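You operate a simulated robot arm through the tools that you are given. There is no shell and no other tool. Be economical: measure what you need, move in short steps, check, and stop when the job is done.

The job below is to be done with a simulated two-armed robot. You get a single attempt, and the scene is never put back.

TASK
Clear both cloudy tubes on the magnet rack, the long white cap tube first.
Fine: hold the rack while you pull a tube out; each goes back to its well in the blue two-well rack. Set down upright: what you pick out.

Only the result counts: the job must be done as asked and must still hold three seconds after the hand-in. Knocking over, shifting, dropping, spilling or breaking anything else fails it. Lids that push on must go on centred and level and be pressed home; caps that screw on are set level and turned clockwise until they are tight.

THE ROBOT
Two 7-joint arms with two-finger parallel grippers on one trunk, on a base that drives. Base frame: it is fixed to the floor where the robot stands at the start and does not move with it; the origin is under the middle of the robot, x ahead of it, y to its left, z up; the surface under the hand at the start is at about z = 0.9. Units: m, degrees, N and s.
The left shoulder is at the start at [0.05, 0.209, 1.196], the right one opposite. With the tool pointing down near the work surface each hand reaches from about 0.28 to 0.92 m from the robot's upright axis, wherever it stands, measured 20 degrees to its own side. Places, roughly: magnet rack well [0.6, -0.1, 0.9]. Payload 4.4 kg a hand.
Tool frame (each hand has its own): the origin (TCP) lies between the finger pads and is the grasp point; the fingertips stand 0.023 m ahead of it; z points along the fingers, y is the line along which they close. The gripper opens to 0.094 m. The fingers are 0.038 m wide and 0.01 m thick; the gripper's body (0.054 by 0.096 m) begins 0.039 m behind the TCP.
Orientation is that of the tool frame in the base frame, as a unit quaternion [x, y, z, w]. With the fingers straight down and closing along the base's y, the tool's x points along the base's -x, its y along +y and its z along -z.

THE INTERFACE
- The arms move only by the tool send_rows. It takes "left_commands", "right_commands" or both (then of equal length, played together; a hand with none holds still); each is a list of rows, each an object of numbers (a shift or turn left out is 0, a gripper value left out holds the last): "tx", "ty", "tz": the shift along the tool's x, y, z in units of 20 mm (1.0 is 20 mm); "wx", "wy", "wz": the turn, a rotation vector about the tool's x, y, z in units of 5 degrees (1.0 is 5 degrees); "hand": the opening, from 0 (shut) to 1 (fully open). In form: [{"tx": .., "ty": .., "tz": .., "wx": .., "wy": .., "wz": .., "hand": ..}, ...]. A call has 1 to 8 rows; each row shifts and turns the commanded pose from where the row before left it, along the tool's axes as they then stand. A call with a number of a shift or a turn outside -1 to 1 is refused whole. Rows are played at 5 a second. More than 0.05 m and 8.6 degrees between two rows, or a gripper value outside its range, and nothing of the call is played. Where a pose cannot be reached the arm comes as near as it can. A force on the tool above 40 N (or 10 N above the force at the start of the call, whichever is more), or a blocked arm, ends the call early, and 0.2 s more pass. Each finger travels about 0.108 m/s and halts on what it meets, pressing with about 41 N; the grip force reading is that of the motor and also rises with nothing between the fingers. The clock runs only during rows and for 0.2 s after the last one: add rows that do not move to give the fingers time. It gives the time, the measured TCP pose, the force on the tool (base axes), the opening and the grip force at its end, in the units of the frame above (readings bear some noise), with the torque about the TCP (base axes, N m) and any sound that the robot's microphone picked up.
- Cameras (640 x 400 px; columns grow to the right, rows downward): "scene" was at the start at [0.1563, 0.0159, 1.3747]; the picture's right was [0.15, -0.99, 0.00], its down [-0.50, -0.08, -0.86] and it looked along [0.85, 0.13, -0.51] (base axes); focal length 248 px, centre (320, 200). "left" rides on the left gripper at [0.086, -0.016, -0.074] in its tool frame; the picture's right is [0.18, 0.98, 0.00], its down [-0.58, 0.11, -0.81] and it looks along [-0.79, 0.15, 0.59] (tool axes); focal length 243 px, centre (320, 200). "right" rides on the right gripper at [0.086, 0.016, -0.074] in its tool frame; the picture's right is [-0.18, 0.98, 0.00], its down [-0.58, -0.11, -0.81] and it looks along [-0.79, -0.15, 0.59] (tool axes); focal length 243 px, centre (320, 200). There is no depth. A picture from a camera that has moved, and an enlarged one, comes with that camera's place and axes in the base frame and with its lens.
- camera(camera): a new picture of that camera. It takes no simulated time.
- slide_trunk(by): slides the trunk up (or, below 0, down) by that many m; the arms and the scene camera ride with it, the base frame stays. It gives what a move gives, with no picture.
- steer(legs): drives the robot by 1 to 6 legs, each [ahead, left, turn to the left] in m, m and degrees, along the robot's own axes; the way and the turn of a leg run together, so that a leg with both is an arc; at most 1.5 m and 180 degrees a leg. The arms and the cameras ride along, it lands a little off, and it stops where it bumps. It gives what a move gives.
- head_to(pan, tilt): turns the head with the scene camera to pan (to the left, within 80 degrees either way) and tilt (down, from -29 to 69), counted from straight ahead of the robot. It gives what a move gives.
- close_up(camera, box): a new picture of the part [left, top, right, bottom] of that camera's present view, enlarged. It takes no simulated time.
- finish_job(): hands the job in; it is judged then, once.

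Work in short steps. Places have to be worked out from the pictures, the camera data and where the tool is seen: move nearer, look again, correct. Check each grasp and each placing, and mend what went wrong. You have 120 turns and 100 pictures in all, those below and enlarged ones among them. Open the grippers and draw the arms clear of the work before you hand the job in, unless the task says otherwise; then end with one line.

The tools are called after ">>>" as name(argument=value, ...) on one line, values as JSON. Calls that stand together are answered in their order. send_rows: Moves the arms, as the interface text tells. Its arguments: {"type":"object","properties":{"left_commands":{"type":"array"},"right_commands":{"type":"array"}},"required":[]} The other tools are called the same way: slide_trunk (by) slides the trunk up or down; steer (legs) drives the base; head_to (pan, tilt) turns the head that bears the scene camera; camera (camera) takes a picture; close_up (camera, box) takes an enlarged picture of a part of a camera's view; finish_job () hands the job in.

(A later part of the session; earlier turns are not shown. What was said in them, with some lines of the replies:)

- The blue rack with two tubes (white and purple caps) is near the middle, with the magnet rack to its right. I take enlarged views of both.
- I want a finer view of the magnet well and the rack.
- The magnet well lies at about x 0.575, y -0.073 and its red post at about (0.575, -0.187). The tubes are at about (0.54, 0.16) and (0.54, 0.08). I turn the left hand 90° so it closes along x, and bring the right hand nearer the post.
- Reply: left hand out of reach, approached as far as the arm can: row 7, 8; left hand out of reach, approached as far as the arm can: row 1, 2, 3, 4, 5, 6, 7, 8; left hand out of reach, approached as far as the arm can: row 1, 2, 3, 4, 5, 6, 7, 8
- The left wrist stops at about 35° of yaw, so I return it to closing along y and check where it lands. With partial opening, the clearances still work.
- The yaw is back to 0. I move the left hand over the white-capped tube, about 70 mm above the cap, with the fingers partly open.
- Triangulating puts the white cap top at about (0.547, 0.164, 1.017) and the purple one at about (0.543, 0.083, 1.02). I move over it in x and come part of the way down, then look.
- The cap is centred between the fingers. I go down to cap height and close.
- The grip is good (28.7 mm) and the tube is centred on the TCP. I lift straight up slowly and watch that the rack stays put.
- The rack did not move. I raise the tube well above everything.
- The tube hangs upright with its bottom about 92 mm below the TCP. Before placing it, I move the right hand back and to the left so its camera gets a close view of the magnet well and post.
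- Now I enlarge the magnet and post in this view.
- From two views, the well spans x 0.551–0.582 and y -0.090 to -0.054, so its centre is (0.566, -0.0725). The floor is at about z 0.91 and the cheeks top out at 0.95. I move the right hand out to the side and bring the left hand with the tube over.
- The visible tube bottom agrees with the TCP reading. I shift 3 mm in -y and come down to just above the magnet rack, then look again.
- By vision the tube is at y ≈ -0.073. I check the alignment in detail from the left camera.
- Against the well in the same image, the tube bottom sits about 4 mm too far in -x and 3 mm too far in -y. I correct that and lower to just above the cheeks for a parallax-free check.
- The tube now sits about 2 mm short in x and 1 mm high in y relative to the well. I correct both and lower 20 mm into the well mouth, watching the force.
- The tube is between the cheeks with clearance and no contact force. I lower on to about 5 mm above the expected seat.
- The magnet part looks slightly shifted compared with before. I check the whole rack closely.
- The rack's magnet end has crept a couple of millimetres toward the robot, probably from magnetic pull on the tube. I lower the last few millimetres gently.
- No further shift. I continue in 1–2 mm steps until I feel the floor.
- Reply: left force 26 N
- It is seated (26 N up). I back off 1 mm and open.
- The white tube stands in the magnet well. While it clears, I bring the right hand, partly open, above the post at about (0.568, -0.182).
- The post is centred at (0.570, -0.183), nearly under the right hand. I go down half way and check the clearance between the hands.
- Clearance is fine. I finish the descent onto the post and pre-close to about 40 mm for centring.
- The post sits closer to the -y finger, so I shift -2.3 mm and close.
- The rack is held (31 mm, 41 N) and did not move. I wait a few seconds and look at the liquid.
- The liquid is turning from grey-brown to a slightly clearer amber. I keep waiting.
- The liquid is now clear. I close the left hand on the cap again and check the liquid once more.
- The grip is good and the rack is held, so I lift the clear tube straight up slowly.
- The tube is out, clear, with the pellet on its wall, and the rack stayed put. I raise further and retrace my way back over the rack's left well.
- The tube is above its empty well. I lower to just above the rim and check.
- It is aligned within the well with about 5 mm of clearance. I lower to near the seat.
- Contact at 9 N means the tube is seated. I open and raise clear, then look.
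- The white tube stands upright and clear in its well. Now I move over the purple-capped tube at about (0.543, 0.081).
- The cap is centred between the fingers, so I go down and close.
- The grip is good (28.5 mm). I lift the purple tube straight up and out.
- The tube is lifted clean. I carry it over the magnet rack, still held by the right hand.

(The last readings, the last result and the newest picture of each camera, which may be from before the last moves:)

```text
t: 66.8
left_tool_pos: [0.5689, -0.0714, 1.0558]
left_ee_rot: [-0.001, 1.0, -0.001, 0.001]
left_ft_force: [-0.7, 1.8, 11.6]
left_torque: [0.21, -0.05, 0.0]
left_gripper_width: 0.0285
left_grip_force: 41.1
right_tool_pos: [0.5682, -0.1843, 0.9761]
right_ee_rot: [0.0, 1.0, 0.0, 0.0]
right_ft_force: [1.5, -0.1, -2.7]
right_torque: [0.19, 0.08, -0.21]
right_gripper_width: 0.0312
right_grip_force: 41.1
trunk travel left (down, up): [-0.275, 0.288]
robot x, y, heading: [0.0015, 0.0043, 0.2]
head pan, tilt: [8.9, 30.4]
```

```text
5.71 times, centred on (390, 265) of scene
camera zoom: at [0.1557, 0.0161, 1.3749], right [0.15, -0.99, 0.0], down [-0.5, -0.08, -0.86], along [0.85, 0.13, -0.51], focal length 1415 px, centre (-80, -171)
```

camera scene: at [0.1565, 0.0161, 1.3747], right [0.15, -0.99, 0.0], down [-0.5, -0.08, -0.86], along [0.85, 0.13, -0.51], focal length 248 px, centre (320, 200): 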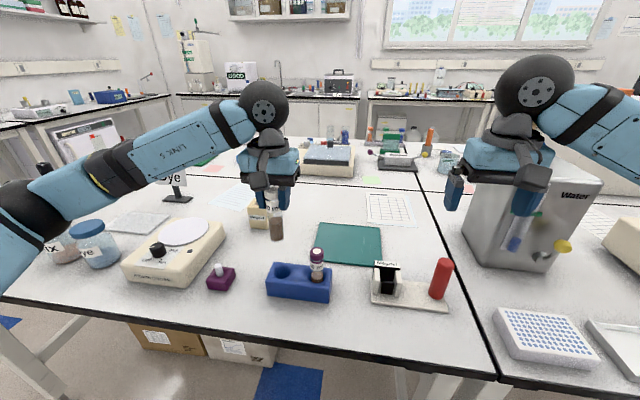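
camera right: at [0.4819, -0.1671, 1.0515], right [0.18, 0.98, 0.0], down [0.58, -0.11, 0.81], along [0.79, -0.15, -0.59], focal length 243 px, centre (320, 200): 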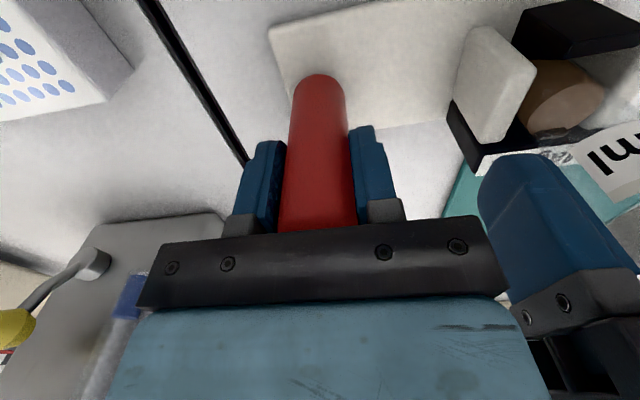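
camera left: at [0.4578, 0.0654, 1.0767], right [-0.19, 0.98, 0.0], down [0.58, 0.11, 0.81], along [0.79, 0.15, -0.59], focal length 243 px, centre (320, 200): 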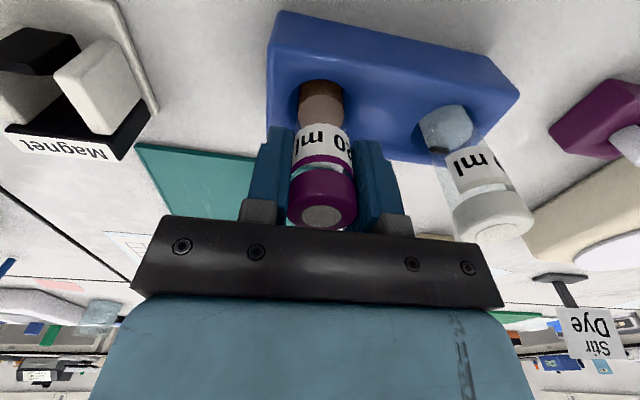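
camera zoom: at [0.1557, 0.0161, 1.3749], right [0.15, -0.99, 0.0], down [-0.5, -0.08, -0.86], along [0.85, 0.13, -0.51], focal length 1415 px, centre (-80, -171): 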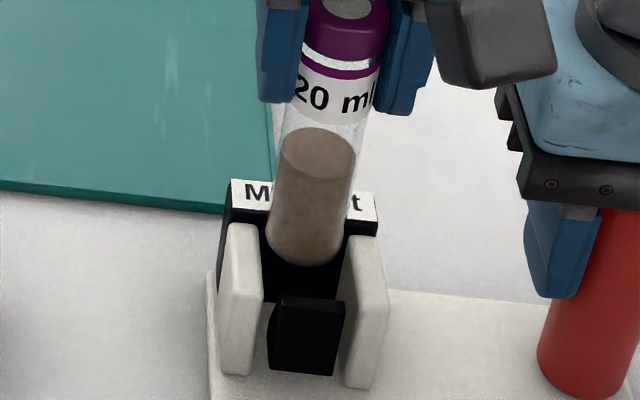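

The 11.6 N of upward force shows the tube bottom touched the magnet block's top edge, so it is too far in +x. I raise 8 mm, shift -2.8 mm in x and -1.2 mm in y, and look again.

>>> send_rows(left_commands=[{"tz": -0.4}, {"tx": 0.14, "ty": -0.06}, {"tz": 0.2}, {}])

>>> close_up(camera="left", box=[270, 0, 370, 110])

>>> close_up(camera="scene", box=[360, 230, 480, 320])

```text
t: 67.8
left_tool_pos: [0.5657, -0.0743, 1.0577]
left_ee_rot: [0.0, 1.0, 0.0, 0.0]
left_ft_force: [-0.4, 0.1, -0.3]
left_torque: [-0.03, -0.02, -0.02]
left_gripper_width: 0.0287
left_grip_force: 41.2
right_tool_pos: [0.568, -0.1844, 0.9764]
right_ee_rot: [0.0, 1.0, 0.0, 0.0]
right_ft_force: [0.0, 0.5, 0.7]
right_torque: [0.08, 0.0, 0.03]
right_gripper_width: 0.0315
right_grip_force: 40.9
trunk travel left (down, up): [-0.275, 0.288]
robot x, y, heading: [0.0002, -0.0, 0.1]
head pan, tilt: [8.9, 30.4]
```

```text
3.64 times, centred on (320, 55) of left
camera zoom: at [0.4809, -0.0893, 1.1326], right [-0.19, 0.98, 0.0], down [0.58, 0.11, 0.81], along [0.79, 0.15, -0.59], focal length 882 px, centre (320, 727)
```

zoom: 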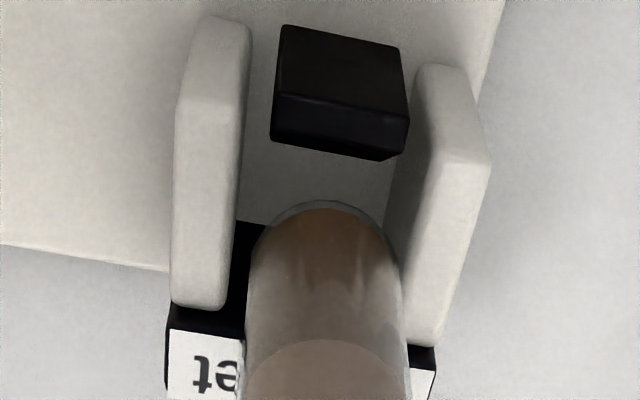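

```text
4.44 times, centred on (420, 275) of scene
camera zoom: at [0.1563, 0.0159, 1.3747], right [0.15, -0.99, 0.0], down [-0.5, -0.08, -0.86], along [0.85, 0.13, -0.51], focal length 1100 px, centre (-124, -133)
```

zoom: 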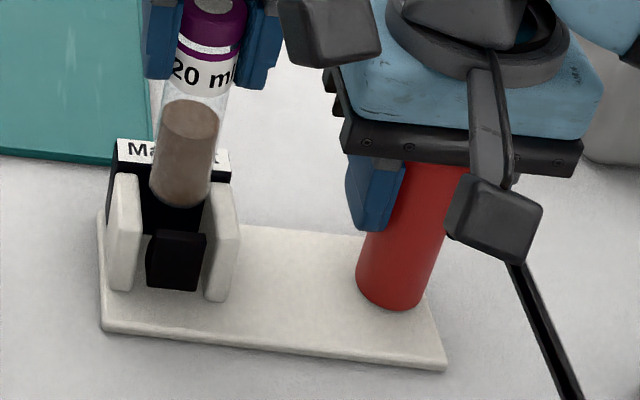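

Relative to the well, the tube now has about 2 mm of gap in front and 3 mm behind. I lower in small steps and watch the force.

>>> send_rows(left_commands=[{"tz": 0.15}, {"tz": 0.15}, {"tz": 0.15}, {}])

>>> send_rows(left_commands=[{"tz": 0.2}, {"tz": 0.2}, {"tz": 0.2}, {}])

>>> close_up(camera="left", box=[270, 0, 370, 110])

```text
t: 68.8
left_tool_pos: [0.565, -0.0726, 1.0462]
left_ee_rot: [-0.001, 1.0, -0.001, 0.0]
left_ft_force: [-0.7, 0.4, -0.6]
left_torque: [0.01, 0.01, 0.0]
left_gripper_width: 0.0286
left_grip_force: 40.6
right_tool_pos: [0.5692, -0.184, 0.9768]
right_ee_rot: [0.0, 1.0, 0.0, 0.0]
right_ft_force: [0.6, 0.4, 0.5]
right_torque: [-0.13, -0.01, 0.01]
right_gripper_width: 0.031
right_grip_force: 41.0
trunk travel left (down, up): [-0.275, 0.288]
robot x, y, heading: [-0.0011, -0.001, 0.0]
head pan, tilt: [8.9, 30.4]
```

```text
t: 69.8
left_tool_pos: [0.565, -0.0719, 1.0361]
left_ee_rot: [0.0, 1.0, 0.0, 0.0]
left_ft_force: [1.1, 1.9, 1.0]
left_torque: [0.04, -0.01, 0.01]
left_gripper_width: 0.0286
left_grip_force: 40.7
right_tool_pos: [0.5687, -0.184, 0.9766]
right_ee_rot: [0.0, 1.0, 0.0, 0.0]
right_ft_force: [0.1, 0.3, 0.7]
right_torque: [-0.12, -0.09, 0.0]
right_gripper_width: 0.0312
right_grip_force: 41.2
trunk travel left (down, up): [-0.275, 0.288]
robot x, y, heading: [0.0, -0.0003, -0.1]
head pan, tilt: [8.9, 30.4]
```

```text
3.64 times, centred on (320, 55) of left
camera zoom: at [0.4799, -0.0886, 1.1117], right [-0.19, 0.98, 0.0], down [0.58, 0.11, 0.81], along [0.79, 0.15, -0.59], focal length 882 px, centre (320, 727)
```

zoom: 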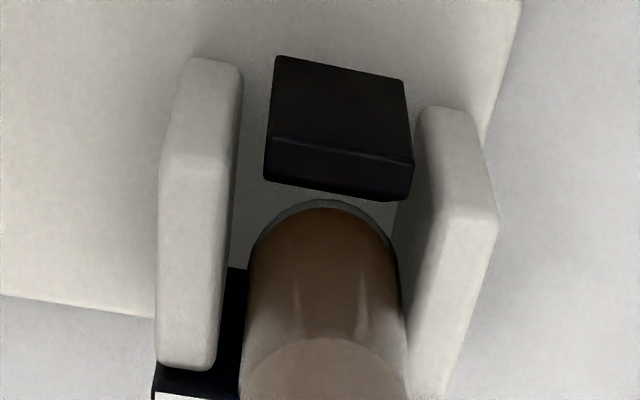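

The tube is inside the well with gaps all round, so I keep lowering.

>>> send_rows(left_commands=[{"tz": 0.2}, {"tz": 0.2}, {"tz": 0.2}, {"tz": 0.2}, {"tz": 0.2}, {"tz": 0.2}, {"tz": 0.15}, {}])

>>> close_up(camera="scene", box=[360, 240, 480, 320])

```text
t: 71.6
left_tool_pos: [0.5654, -0.0733, 1.0097]
left_ee_rot: [-0.002, 1.0, 0.0, 0.0]
left_ft_force: [2.0, -0.3, -0.7]
left_torque: [0.01, -0.18, 0.01]
left_gripper_width: 0.0286
left_grip_force: 41.2
right_tool_pos: [0.5678, -0.1834, 0.976]
right_ee_rot: [0.0, 1.0, -0.001, 0.0]
right_ft_force: [-2.0, 0.0, 2.3]
right_torque: [0.27, 0.04, 0.1]
right_gripper_width: 0.0313
right_grip_force: 40.9
trunk travel left (down, up): [-0.275, 0.288]
robot x, y, heading: [-0.0021, -0.002, 0.1]
head pan, tilt: [8.9, 30.4]
```

```text
5.00 times, centred on (420, 280) of scene
camera zoom: at [0.1562, 0.0159, 1.3747], right [0.15, -0.99, 0.0], down [-0.5, -0.08, -0.86], along [0.85, 0.13, -0.51], focal length 1238 px, centre (-180, -200)
```

zoom: 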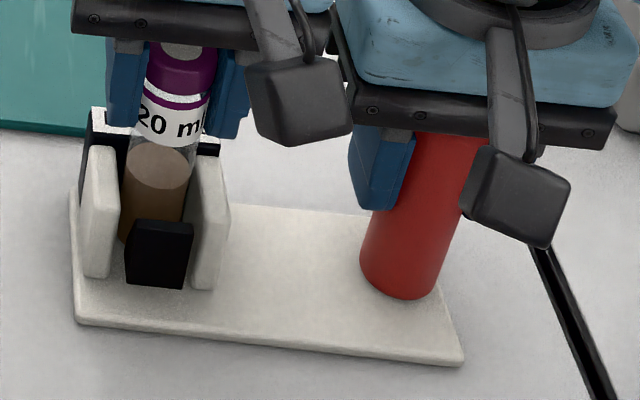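

There is a slight 2 N magnetic pull in +x, nothing else. I take the last millimetres to the floor.

>>> send_rows(left_commands=[{"tz": 0.1}, {"tz": 0.1}, {}])

>>> send_rows(left_commands=[{"tz": 0.08}, {}])

```text
t: 72.4
left_tool_pos: [0.5667, -0.0725, 1.0058]
left_ee_rot: [0.0, 1.0, 0.0, 0.0]
left_ft_force: [2.5, 0.1, -1.2]
left_torque: [0.01, -0.14, 0.0]
left_gripper_width: 0.0287
left_grip_force: 40.7
right_tool_pos: [0.5689, -0.1834, 0.9775]
right_ee_rot: [0.0, 1.0, -0.001, 0.0]
right_ft_force: [-2.1, 0.2, 1.7]
right_torque: [0.25, 0.01, 0.11]
right_gripper_width: 0.0311
right_grip_force: 41.2
trunk travel left (down, up): [-0.275, 0.288]
robot x, y, heading: [-0.0017, -0.0021, 0.1]
head pan, tilt: [8.9, 30.4]
```

```text
t: 73.0
left_tool_pos: [0.5659, -0.0726, 1.0051]
left_ee_rot: [-0.001, 1.0, -0.001, 0.0]
left_ft_force: [2.1, -0.6, 0.7]
left_torque: [-0.01, -0.14, -0.01]
left_gripper_width: 0.0287
left_grip_force: 41.1
right_tool_pos: [0.5684, -0.1834, 0.9764]
right_ee_rot: [0.0, 1.0, 0.0, 0.0]
right_ft_force: [-0.7, 0.1, 0.2]
right_torque: [-0.18, 0.0, 0.14]
right_gripper_width: 0.031
right_grip_force: 41.1
trunk travel left (down, up): [-0.275, 0.288]
robot x, y, heading: [0.0003, -0.0005, -0.2]
head pan, tilt: [8.9, 30.4]
```

Not yet touching, so I continue in 1.4 mm steps.

>>> send_rows(left_commands=[{"tz": 0.07}, {}])

>>> send_rows(left_commands=[{"tz": 0.05}, {}])

```text
t: 73.6
left_tool_pos: [0.5647, -0.0732, 1.0037]
left_ee_rot: [-0.001, 1.0, 0.0, 0.0]
left_ft_force: [1.9, 3.1, 6.3]
left_torque: [0.16, 0.01, -0.04]
left_gripper_width: 0.0286
left_grip_force: 41.3
right_tool_pos: [0.5679, -0.1847, 0.9765]
right_ee_rot: [0.0, 1.0, 0.0, 0.0]
right_ft_force: [-0.3, 0.0, -0.8]
right_torque: [-0.16, -0.11, 0.0]
right_gripper_width: 0.031
right_grip_force: 41.0
trunk travel left (down, up): [-0.275, 0.288]
robot x, y, heading: [-0.0001, -0.0029, -0.2]
head pan, tilt: [8.9, 30.4]
```

```text
t: 74.2
left_tool_pos: [0.5652, -0.0729, 1.003]
left_ee_rot: [-0.001, 1.0, -0.001, 0.001]
left_ft_force: [0.8, 2.6, 16.1]
left_torque: [0.31, 0.06, -0.03]
left_gripper_width: 0.0283
left_grip_force: 41.3
right_tool_pos: [0.5671, -0.1839, 0.9771]
right_ee_rot: [0.0, 1.0, 0.0, -0.001]
right_ft_force: [1.8, -1.2, -5.3]
right_torque: [-0.35, -0.15, -0.21]
right_gripper_width: 0.0312
right_grip_force: 41.1
trunk travel left (down, up): [-0.275, 0.288]
robot x, y, heading: [0.0011, 0.0029, -0.3]
head pan, tilt: [8.9, 30.4]
```

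Seated (16 N). I relieve slightly, release, then wait for it to clear.

>>> send_rows(left_commands=[{"tz": -0.03}, {"hand": 0.42}, {"hand": 0.62}, {}, {}, {}, {}, {}])

>>> send_rows(left_commands=[{}, {}, {}, {}, {}, {}, {}, {}])

>>> send_rows(left_commands=[{}, {}, {}, {}, {}, {}, {}, {}])

>>> send_rows(left_commands=[{}, {}, {}, {}, {}, {}, {}, {}])

>>> send_rows(left_commands=[{}, {}, {}, {}, {}, {}, {}, {}])

>>> send_rows(left_commands=[{}, {}, {}, {}, {}, {}, {}, {}])

>>> send_rows(left_commands=[{}, {}, {}, {}, {}, {}, {}, {}])

>>> send_rows(left_commands=[{}, {}, {}, {}, {}, {}, {}, {}])

>>> close_up(camera="scene", box=[370, 245, 410, 305])

```text
t: 76.0
left_tool_pos: [0.5657, -0.0727, 1.003]
left_ee_rot: [0.0, 1.0, 0.0, -0.001]
left_ft_force: [1.1, -0.3, 0.3]
left_torque: [0.01, -0.02, -0.01]
left_gripper_width: 0.0583
left_grip_force: 0.0
right_tool_pos: [0.5683, -0.184, 0.9765]
right_ee_rot: [0.0, 1.0, 0.0, 0.0]
right_ft_force: [1.1, -0.2, 0.4]
right_torque: [-0.21, 0.01, -0.03]
right_gripper_width: 0.031
right_grip_force: 40.7
trunk travel left (down, up): [-0.275, 0.288]
robot x, y, heading: [0.0029, 0.0015, -0.2]
head pan, tilt: [8.9, 30.4]
```

```text
t: 77.8
left_tool_pos: [0.5658, -0.0733, 1.0029]
left_ee_rot: [-0.001, 1.0, 0.0, 0.0]
left_ft_force: [-0.1, 0.0, -0.8]
left_torque: [0.02, 0.0, -0.02]
left_gripper_width: 0.0583
left_grip_force: 0.1
right_tool_pos: [0.5673, -0.1839, 0.9771]
right_ee_rot: [0.0, 1.0, 0.0, 0.0]
right_ft_force: [0.5, 0.1, 0.4]
right_torque: [-0.13, -0.05, -0.02]
right_gripper_width: 0.0313
right_grip_force: 41.2
trunk travel left (down, up): [-0.275, 0.288]
robot x, y, heading: [-0.002, -0.0002, 0.1]
head pan, tilt: [8.9, 30.4]
```

```text
t: 79.6
left_tool_pos: [0.5653, -0.0742, 1.0021]
left_ee_rot: [0.0, 1.0, 0.0, 0.0]
left_ft_force: [-0.4, -0.1, -0.1]
left_torque: [0.0, -0.04, -0.01]
left_gripper_width: 0.0583
left_grip_force: 0.0
right_tool_pos: [0.5677, -0.1845, 0.9758]
right_ee_rot: [0.0, 1.0, 0.0, 0.0]
right_ft_force: [0.8, 0.2, 2.3]
right_torque: [0.27, 0.03, -0.02]
right_gripper_width: 0.0309
right_grip_force: 41.2
trunk travel left (down, up): [-0.275, 0.288]
robot x, y, heading: [-0.0039, 0.0032, -0.2]
head pan, tilt: [8.9, 30.4]
```

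```text
t: 81.4
left_tool_pos: [0.566, -0.0736, 1.0026]
left_ee_rot: [-0.001, 1.0, 0.0, 0.001]
left_ft_force: [-0.3, 0.1, -0.3]
left_torque: [0.02, -0.05, 0.01]
left_gripper_width: 0.0582
left_grip_force: 0.0
right_tool_pos: [0.5677, -0.1844, 0.9775]
right_ee_rot: [0.0, 1.0, 0.0, 0.0]
right_ft_force: [0.1, 0.1, 0.9]
right_torque: [0.27, 0.03, -0.09]
right_gripper_width: 0.0311
right_grip_force: 41.4
trunk travel left (down, up): [-0.275, 0.288]
robot x, y, heading: [-0.0026, 0.0025, -0.5]
head pan, tilt: [8.9, 30.4]
```

```text
t: 83.2
left_tool_pos: [0.5656, -0.0729, 1.003]
left_ee_rot: [-0.002, 1.0, 0.0, 0.0]
left_ft_force: [-0.7, 0.3, -0.3]
left_torque: [-0.01, 0.0, 0.02]
left_gripper_width: 0.0582
left_grip_force: 0.0
right_tool_pos: [0.568, -0.1851, 0.977]
right_ee_rot: [0.0, 1.0, -0.001, -0.001]
right_ft_force: [-0.1, -0.4, -0.1]
right_torque: [-0.07, -0.04, 0.0]
right_gripper_width: 0.031
right_grip_force: 41.2
trunk travel left (down, up): [-0.275, 0.288]
robot x, y, heading: [-0.004, -0.0012, -0.0]
head pan, tilt: [8.9, 30.4]
```

```text
t: 85.0
left_tool_pos: [0.5659, -0.0732, 1.0029]
left_ee_rot: [-0.001, 1.0, 0.0, 0.0]
left_ft_force: [-0.6, 0.0, -0.6]
left_torque: [0.03, 0.0, 0.0]
left_gripper_width: 0.0582
left_grip_force: 0.1
right_tool_pos: [0.5677, -0.1839, 0.9768]
right_ee_rot: [0.001, 1.0, 0.0, 0.0]
right_ft_force: [0.2, 0.1, 0.9]
right_torque: [0.26, 0.04, -0.02]
right_gripper_width: 0.0309
right_grip_force: 41.6
trunk travel left (down, up): [-0.275, 0.288]
robot x, y, heading: [-0.0014, -0.0005, -0.3]
head pan, tilt: [8.9, 30.4]
```

```text
t: 86.8
left_tool_pos: [0.5655, -0.0724, 1.002]
left_ee_rot: [-0.001, 1.0, 0.0, 0.0]
left_ft_force: [-0.4, -0.4, 0.6]
left_torque: [0.01, 0.0, -0.02]
left_gripper_width: 0.0585
left_grip_force: 0.0
right_tool_pos: [0.5682, -0.1834, 0.9779]
right_ee_rot: [0.0, 1.0, 0.0, 0.0]
right_ft_force: [0.2, 0.4, 0.6]
right_torque: [0.26, 0.03, -0.02]
right_gripper_width: 0.0314
right_grip_force: 41.1
trunk travel left (down, up): [-0.275, 0.288]
robot x, y, heading: [-0.0009, 0.0012, 0.3]
head pan, tilt: [8.9, 30.4]
```

```text
t: 88.6
left_tool_pos: [0.5661, -0.0734, 1.0022]
left_ee_rot: [-0.001, 1.0, 0.001, 0.0]
left_ft_force: [-0.5, -1.1, -1.1]
left_torque: [0.0, 0.03, -0.01]
left_gripper_width: 0.0583
left_grip_force: 0.0
right_tool_pos: [0.5681, -0.1853, 0.9774]
right_ee_rot: [-0.001, 1.0, -0.001, 0.0]
right_ft_force: [0.0, 0.0, 0.8]
right_torque: [0.22, 0.0, -0.05]
right_gripper_width: 0.0309
right_grip_force: 40.7
trunk travel left (down, up): [-0.275, 0.288]
robot x, y, heading: [0.0009, 0.0013, -0.1]
head pan, tilt: [8.9, 30.4]
```

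```text
6.67 times, centred on (390, 275) of scene
camera zoom: at [0.1563, 0.0159, 1.3747], right [0.15, -0.99, 0.0], down [-0.5, -0.08, -0.86], along [0.85, 0.13, -0.51], focal length 1650 px, centre (-147, -300)
```

zoom: 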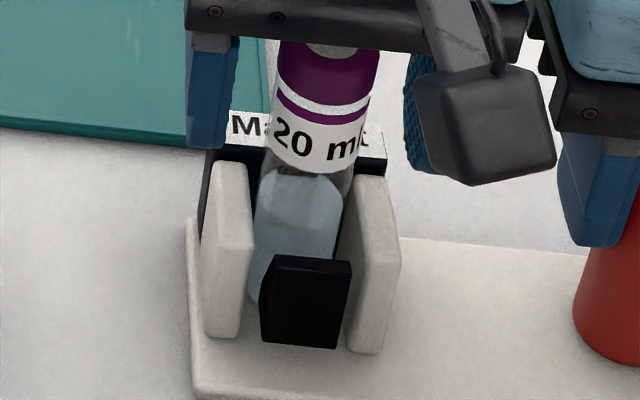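

The purple tube is clear too. I close on its cap and check the grip.

>>> send_rows(left_commands=[{"hand": 0.45}, {}, {"hand": 0.2}, {}, {}, {}])

>>> camera(camera="left")

```text
t: 90.0
left_tool_pos: [0.5665, -0.0731, 1.0027]
left_ee_rot: [-0.001, 1.0, 0.0, 0.0]
left_ft_force: [0.2, -0.5, 1.6]
left_torque: [-0.09, 0.02, -0.03]
left_gripper_width: 0.0289
left_grip_force: 40.9
right_tool_pos: [0.5679, -0.1846, 0.9765]
right_ee_rot: [0.0, 1.0, 0.0, 0.0]
right_ft_force: [0.9, 0.0, 0.1]
right_torque: [-0.16, -0.04, -0.05]
right_gripper_width: 0.0311
right_grip_force: 41.2
trunk travel left (down, up): [-0.275, 0.288]
robot x, y, heading: [0.0003, 0.0004, 0.0]
head pan, tilt: [8.9, 30.4]
```

```text
30 pictures are left
camera left: at [0.4802, -0.0889, 1.0774], right [-0.19, 0.98, 0.0], down [0.58, 0.11, 0.81], along [0.79, 0.15, -0.59], focal length 243 px, centre (320, 200)
```

left: 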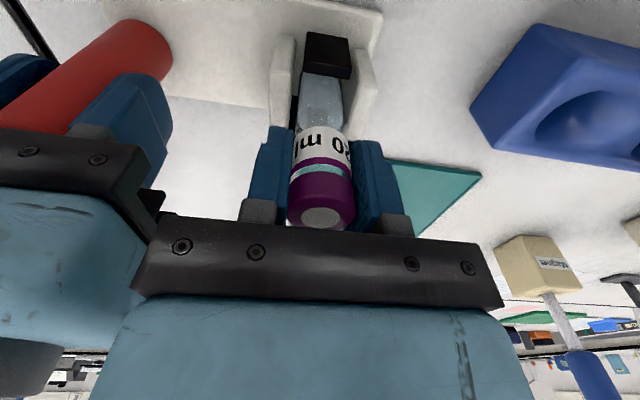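

Grip good. I lift slowly while the right hand holds the rack, then raise.

>>> send_rows(left_commands=[{"tz": -0.25}, {"tz": -0.25}, {"tz": -0.25}, {"tz": -0.25}, {"tz": -0.4}, {"tz": -0.4}, {"tz": -0.4}, {}])

>>> send_rows(left_commands=[{"tz": -0.9}, {"tz": -0.9}, {"tz": -0.9}, {"tz": -0.9}, {"tz": -0.9}, {}])

>>> close_up(camera="scene", box=[340, 170, 480, 320])

```text
t: 91.8
left_tool_pos: [0.5665, -0.0728, 1.0479]
left_ee_rot: [-0.001, 1.0, 0.001, 0.0]
left_ft_force: [-1.5, -0.9, -0.3]
left_torque: [-0.07, 0.23, -0.01]
left_gripper_width: 0.0285
left_grip_force: 41.3
right_tool_pos: [0.5681, -0.1844, 0.976]
right_ee_rot: [0.0, 1.0, 0.0, 0.0]
right_ft_force: [2.2, 0.5, 0.5]
right_torque: [-0.14, -0.05, -0.25]
right_gripper_width: 0.031
right_grip_force: 41.1
trunk travel left (down, up): [-0.275, 0.288]
robot x, y, heading: [0.0013, 0.0038, -0.2]
head pan, tilt: [8.9, 30.4]
```

```text
t: 93.2
left_tool_pos: [0.5653, -0.0734, 1.1374]
left_ee_rot: [-0.001, 1.0, 0.0, 0.0]
left_ft_force: [-0.2, 0.0, -0.1]
left_torque: [0.01, -0.02, -0.02]
left_gripper_width: 0.0286
left_grip_force: 41.2
right_tool_pos: [0.5671, -0.1842, 0.9771]
right_ee_rot: [0.0, 1.0, 0.0, 0.0]
right_ft_force: [-0.1, -0.3, 0.9]
right_torque: [0.21, 0.05, 0.0]
right_gripper_width: 0.0311
right_grip_force: 40.7
trunk travel left (down, up): [-0.275, 0.288]
robot x, y, heading: [-0.001, -0.0, 0.2]
head pan, tilt: [8.9, 30.4]
```

```text
2.67 times, centred on (410, 245) of scene
camera zoom: at [0.1563, 0.0159, 1.3747], right [0.15, -0.99, 0.0], down [-0.5, -0.08, -0.86], along [0.85, 0.13, -0.51], focal length 660 px, centre (80, 80)
```

zoom: 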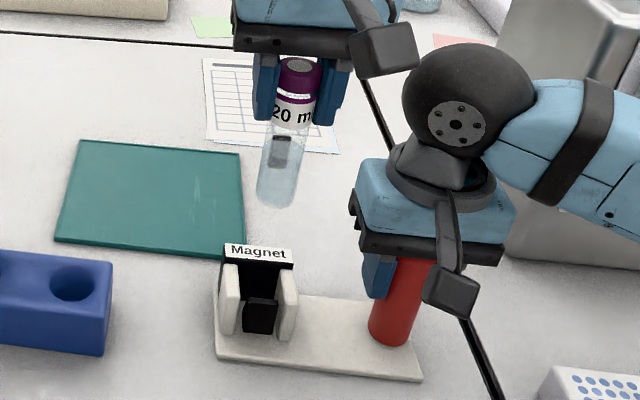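

The tube is clear and upright and the rack unmoved. I carry it back over the right-hand well of the blue rack.

>>> send_rows(left_commands=[{"ty": 0.97, "tx": 0.155}, {"ty": 0.97, "tx": 0.155}, {"ty": 0.97, "tx": 0.155}, {"ty": 0.97, "tx": 0.155}, {"ty": 0.97, "tx": 0.155}, {"ty": 0.97, "tx": 0.155}, {"ty": 0.96, "tx": 0.155}, {"ty": 0.96, "tx": 0.155}])

>>> send_rows(left_commands=[{"tz": 0.8}, {"tz": 0.8}, {"tz": 0.8}, {"tz": 0.8}, {"tz": 0.6}, {}])

>>> close_up(camera="left", box=[250, 0, 390, 110])

>>> close_up(camera="scene", box=[250, 220, 350, 300])

```text
t: 95.0
left_tool_pos: [0.5428, 0.0824, 1.1362]
left_ee_rot: [-0.001, 1.0, -0.001, 0.0]
left_ft_force: [0.1, -0.4, -0.2]
left_torque: [-0.02, -0.02, 0.01]
left_gripper_width: 0.0285
left_grip_force: 41.0
right_tool_pos: [0.5678, -0.1844, 0.9773]
right_ee_rot: [0.001, 1.0, 0.0, 0.0]
right_ft_force: [0.3, 0.2, 0.6]
right_torque: [0.21, -0.03, 0.07]
right_gripper_width: 0.0312
right_grip_force: 41.1
trunk travel left (down, up): [-0.275, 0.288]
robot x, y, heading: [-0.002, -0.0019, -0.1]
head pan, tilt: [8.9, 30.4]
```

```text
t: 96.4
left_tool_pos: [0.542, 0.0822, 1.0607]
left_ee_rot: [-0.001, 1.0, 0.0, 0.0]
left_ft_force: [-0.6, -0.4, 0.2]
left_torque: [-0.03, 0.02, -0.01]
left_gripper_width: 0.0286
left_grip_force: 40.5
right_tool_pos: [0.5683, -0.185, 0.9764]
right_ee_rot: [0.0, 1.0, 0.001, 0.0]
right_ft_force: [0.2, 0.1, 0.0]
right_torque: [0.23, 0.05, -0.03]
right_gripper_width: 0.0312
right_grip_force: 41.4
trunk travel left (down, up): [-0.275, 0.288]
robot x, y, heading: [-0.0024, -0.0013, -0.0]
head pan, tilt: [8.9, 30.4]
```

```text
3.64 times, centred on (320, 55) of left
camera zoom: at [0.456, 0.0657, 1.1347], right [-0.19, 0.98, 0.0], down [0.58, 0.11, 0.81], along [0.79, 0.15, -0.59], focal length 882 px, centre (320, 727)
```

zoom: 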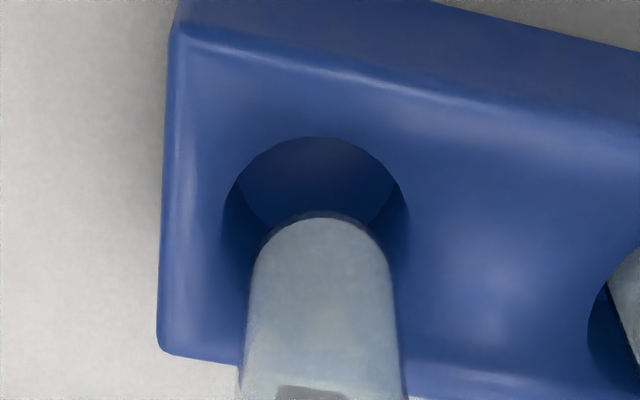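

```text
5.00 times, centred on (300, 260) of scene
camera zoom: at [0.1563, 0.0159, 1.3747], right [0.15, -0.99, 0.0], down [-0.5, -0.08, -0.86], along [0.85, 0.13, -0.51], focal length 1238 px, centre (420, -100)
```

zoom: 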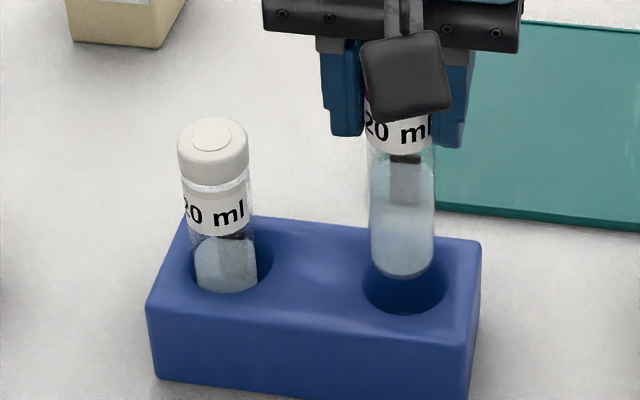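

It is aligned just as the white tube was. I lower to near the seat, then feel for the floor.

>>> send_rows(left_commands=[{"tz": 0.4}, {"tz": 0.4}, {"tz": 0.4}, {"tz": 0.4}, {"tz": 0.4}, {"tz": 0.4}, {"tz": 0.25}, {}])

>>> send_rows(left_commands=[{"tz": 0.08}, {"tz": 0.06}, {}])

```text
t: 98.2
left_tool_pos: [0.5412, 0.0826, 1.0069]
left_ee_rot: [-0.002, 1.0, 0.0, -0.001]
left_ft_force: [0.6, -0.4, -1.0]
left_torque: [0.03, -0.04, 0.04]
left_gripper_width: 0.0287
left_grip_force: 40.9
right_tool_pos: [0.568, -0.1834, 0.9773]
right_ee_rot: [-0.001, 1.0, 0.0, 0.0]
right_ft_force: [0.0, -0.3, 1.2]
right_torque: [-0.07, -0.04, -0.04]
right_gripper_width: 0.031
right_grip_force: 40.7
trunk travel left (down, up): [-0.275, 0.288]
robot x, y, heading: [0.0016, 0.0008, 0.1]
head pan, tilt: [8.9, 30.4]
```

```text
t: 99.0
left_tool_pos: [0.5417, 0.0817, 1.0052]
left_ee_rot: [-0.001, 1.0, 0.0, 0.0]
left_ft_force: [0.0, 0.0, -0.5]
left_torque: [-0.05, 0.03, -0.01]
left_gripper_width: 0.0286
left_grip_force: 40.9
right_tool_pos: [0.5683, -0.1837, 0.9766]
right_ee_rot: [0.0, 1.0, 0.0, 0.0]
right_ft_force: [0.9, -0.6, 1.5]
right_torque: [0.25, 0.0, -0.04]
right_gripper_width: 0.0312
right_grip_force: 41.6
trunk travel left (down, up): [-0.275, 0.288]
robot x, y, heading: [0.0005, 0.0009, -0.2]
head pan, tilt: [8.9, 30.4]
```

Not yet touching, so a little lower.

>>> send_rows(left_commands=[{"tz": 0.06}, {}])

>>> send_rows(left_commands=[{"tz": 0.05}, {}])

```text
t: 99.6
left_tool_pos: [0.5409, 0.0829, 1.0047]
left_ee_rot: [-0.001, 1.0, 0.0, 0.002]
left_ft_force: [-0.7, 2.3, 6.9]
left_torque: [0.19, 0.03, -0.02]
left_gripper_width: 0.0287
left_grip_force: 40.7
right_tool_pos: [0.5676, -0.1844, 0.9766]
right_ee_rot: [0.0, 1.0, 0.001, 0.001]
right_ft_force: [0.1, 0.8, -0.7]
right_torque: [-0.09, 0.0, 0.0]
right_gripper_width: 0.0311
right_grip_force: 41.1
trunk travel left (down, up): [-0.275, 0.288]
robot x, y, heading: [-0.0005, 0.0016, 0.2]
head pan, tilt: [8.9, 30.4]
```

```text
t: 100.2
left_tool_pos: [0.541, 0.0817, 1.0052]
left_ee_rot: [-0.002, 1.0, -0.001, 0.002]
left_ft_force: [2.5, 3.9, 20.7]
left_torque: [0.45, -0.23, 0.01]
left_gripper_width: 0.0286
left_grip_force: 41.0
right_tool_pos: [0.5686, -0.1836, 0.9774]
right_ee_rot: [0.0, 1.0, 0.0, 0.001]
right_ft_force: [0.1, -0.1, 0.4]
right_torque: [-0.08, 0.03, 0.02]
right_gripper_width: 0.0312
right_grip_force: 40.7
trunk travel left (down, up): [-0.275, 0.288]
robot x, y, heading: [-0.0001, -0.0003, -0.2]
head pan, tilt: [8.9, 30.4]
```

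Seated (21 N). I relieve, release and raise the left hand clear of the caps, then look.

>>> send_rows(left_commands=[{"tz": -0.05}, {"hand": 0.45}, {"hand": 0.64}, {}, {"tz": -0.7}, {"tz": -0.9}, {"tz": -0.9}, {"tz": -0.9}])

>>> send_rows(left_commands=[{"tz": -0.9}, {"tz": -0.9}, {"tz": -0.9}, {}])

>>> close_up(camera="scene", box=[250, 230, 350, 310])

>>> close_up(camera="scene", box=[360, 240, 480, 320])

```text
t: 102.0
left_tool_pos: [0.5405, 0.082, 1.0719]
left_ee_rot: [-0.001, 1.0, 0.001, 0.0]
left_ft_force: [0.8, -0.4, 0.3]
left_torque: [0.01, 0.02, 0.0]
left_gripper_width: 0.0601
left_grip_force: 0.1
right_tool_pos: [0.567, -0.1851, 0.9755]
right_ee_rot: [0.0, 1.0, 0.0, 0.0]
right_ft_force: [-0.8, -0.8, 3.1]
right_torque: [0.23, 0.0, 0.04]
right_gripper_width: 0.0312
right_grip_force: 41.6
trunk travel left (down, up): [-0.275, 0.288]
robot x, y, heading: [0.0011, 0.0021, 0.1]
head pan, tilt: [8.9, 30.4]
```

```text
t: 103.0
left_tool_pos: [0.5406, 0.0828, 1.1253]
left_ee_rot: [-0.001, 1.0, 0.0, -0.001]
left_ft_force: [-0.2, 0.8, -0.6]
left_torque: [-0.03, -0.01, -0.02]
left_gripper_width: 0.0605
left_grip_force: 0.1
right_tool_pos: [0.567, -0.1856, 0.9767]
right_ee_rot: [-0.001, 1.0, -0.001, 0.001]
right_ft_force: [-0.4, -0.8, 2.4]
right_torque: [0.23, 0.01, -0.01]
right_gripper_width: 0.0311
right_grip_force: 41.1
trunk travel left (down, up): [-0.275, 0.288]
robot x, y, heading: [-0.0024, 0.0026, -0.2]
head pan, tilt: [8.9, 30.4]
```

```text
5.00 times, centred on (300, 270) of scene
camera zoom: at [0.1561, 0.0159, 1.3747], right [0.15, -0.99, 0.0], down [-0.5, -0.08, -0.86], along [0.85, 0.13, -0.51], focal length 1238 px, centre (420, -150)
```

zoom: 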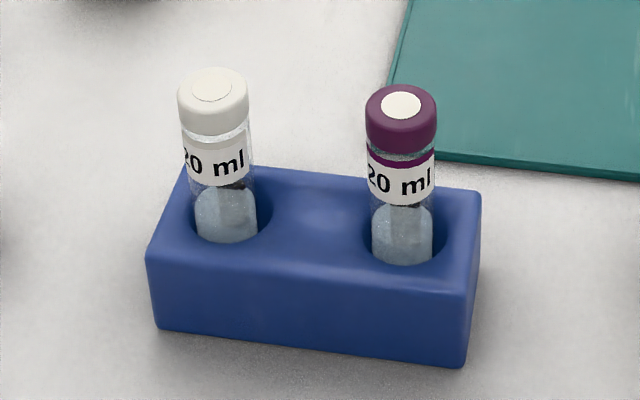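

```text
5.00 times, centred on (420, 280) of scene
camera zoom: at [0.1561, 0.0159, 1.3747], right [0.15, -0.99, 0.0], down [-0.5, -0.08, -0.86], along [0.85, 0.13, -0.51], focal length 1238 px, centre (-180, -200)
```

zoom: 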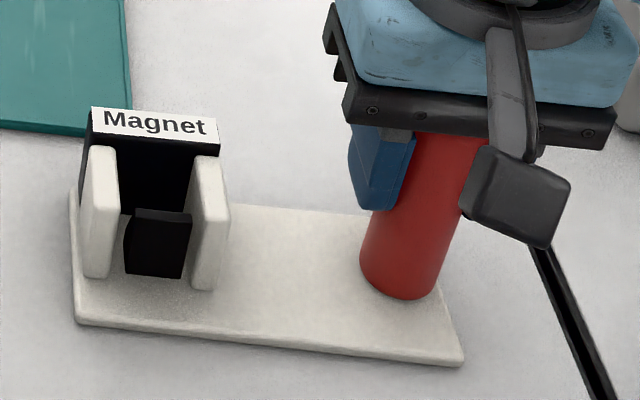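

Both tubes are clear and upright in their wells, and the magnet rack sits within a few millimetres of its start. I open the right hand, raise it straight off the post, and move the left hand away.

>>> send_rows(right_commands=[{"hand": 0.45}, {"hand": 0.72}, {}, {"tz": -0.7}, {"tz": -0.9}, {"tz": -0.9}, {"tz": -0.9}, {"tz": -0.9}], left_commands=[{"tz": -0.5}, {"tz": -0.5}, {"ty": 0.9}, {"ty": 0.9}, {"ty": 0.9}, {"ty": 0.9}, {"ty": 0.9}, {"ty": 0.9}])

>>> send_rows(right_commands=[{"tz": -0.9}, {"tz": -0.9}, {"tz": -0.9}, {"ty": -0.8}, {"ty": -0.8}, {}, {}, {}], left_commands=[{"ty": 0.9}, {"ty": 0.9}, {"ty": 0.9}, {"ty": 0.9}, {}, {}, {}, {}])

>>> camera(camera="scene")

>>> close_up(camera="scene", box=[250, 230, 470, 320])

```text
t: 104.8
left_tool_pos: [0.5398, 0.1898, 1.1467]
left_ee_rot: [0.0, 1.0, -0.001, 0.0]
left_ft_force: [-0.1, 0.8, 0.3]
left_torque: [0.0, 0.02, 0.0]
left_gripper_width: 0.0602
left_grip_force: 0.1
right_tool_pos: [0.5688, -0.183, 1.0634]
right_ee_rot: [0.0, 1.0, -0.001, 0.0]
right_ft_force: [0.0, -0.2, 0.1]
right_torque: [0.02, 0.04, 0.03]
right_gripper_width: 0.0678
right_grip_force: 0.0
trunk travel left (down, up): [-0.275, 0.288]
robot x, y, heading: [0.0004, -0.0046, 0.3]
head pan, tilt: [8.9, 30.4]
```

```text
t: 106.6
left_tool_pos: [0.5404, 0.2634, 1.1473]
left_ee_rot: [-0.002, 1.0, 0.0, 0.0]
left_ft_force: [-0.1, -0.2, 0.2]
left_torque: [-0.01, 0.03, 0.01]
left_gripper_width: 0.0601
left_grip_force: 0.0
right_tool_pos: [0.568, -0.2179, 1.1153]
right_ee_rot: [0.0, 1.0, 0.001, 0.0]
right_ft_force: [-0.3, 0.9, 0.3]
right_torque: [0.01, 0.0, 0.03]
right_gripper_width: 0.068
right_grip_force: 0.1
trunk travel left (down, up): [-0.275, 0.288]
robot x, y, heading: [-0.0057, 0.0005, -0.0]
head pan, tilt: [8.9, 30.4]
```

```text
24 pictures are left
camera scene: at [0.1563, 0.016, 1.3747], right [0.15, -0.99, 0.0], down [-0.5, -0.08, -0.86], along [0.85, 0.13, -0.51], focal length 248 px, centre (320, 200)
```

scene: 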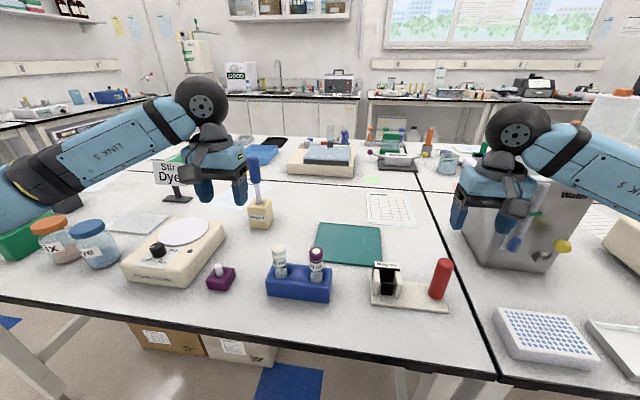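

```text
2.91 times, centred on (360, 275) of scene
camera zoom: at [0.1563, 0.016, 1.3747], right [0.15, -0.99, 0.0], down [-0.5, -0.08, -0.86], along [0.85, 0.13, -0.51], focal length 720 px, centre (204, -18)
```

zoom: 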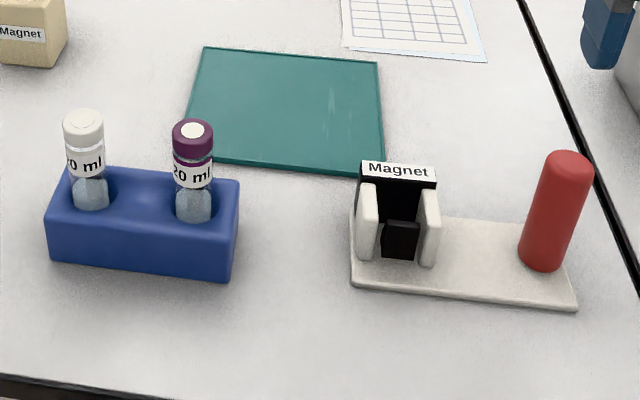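

Everything is in place: both tubes are clear and upright in their wells, the magnet rack is standing, and both hands are open and clear. I hand the job in.

>>> finish_job()

```text
The job is handed in.
```

I cleared both tubes on the magnet rack, the white-capped one first, and each is upright in its own well of the blue rack; the magnet rack's magnet end ended about 2–3 mm from where it started.
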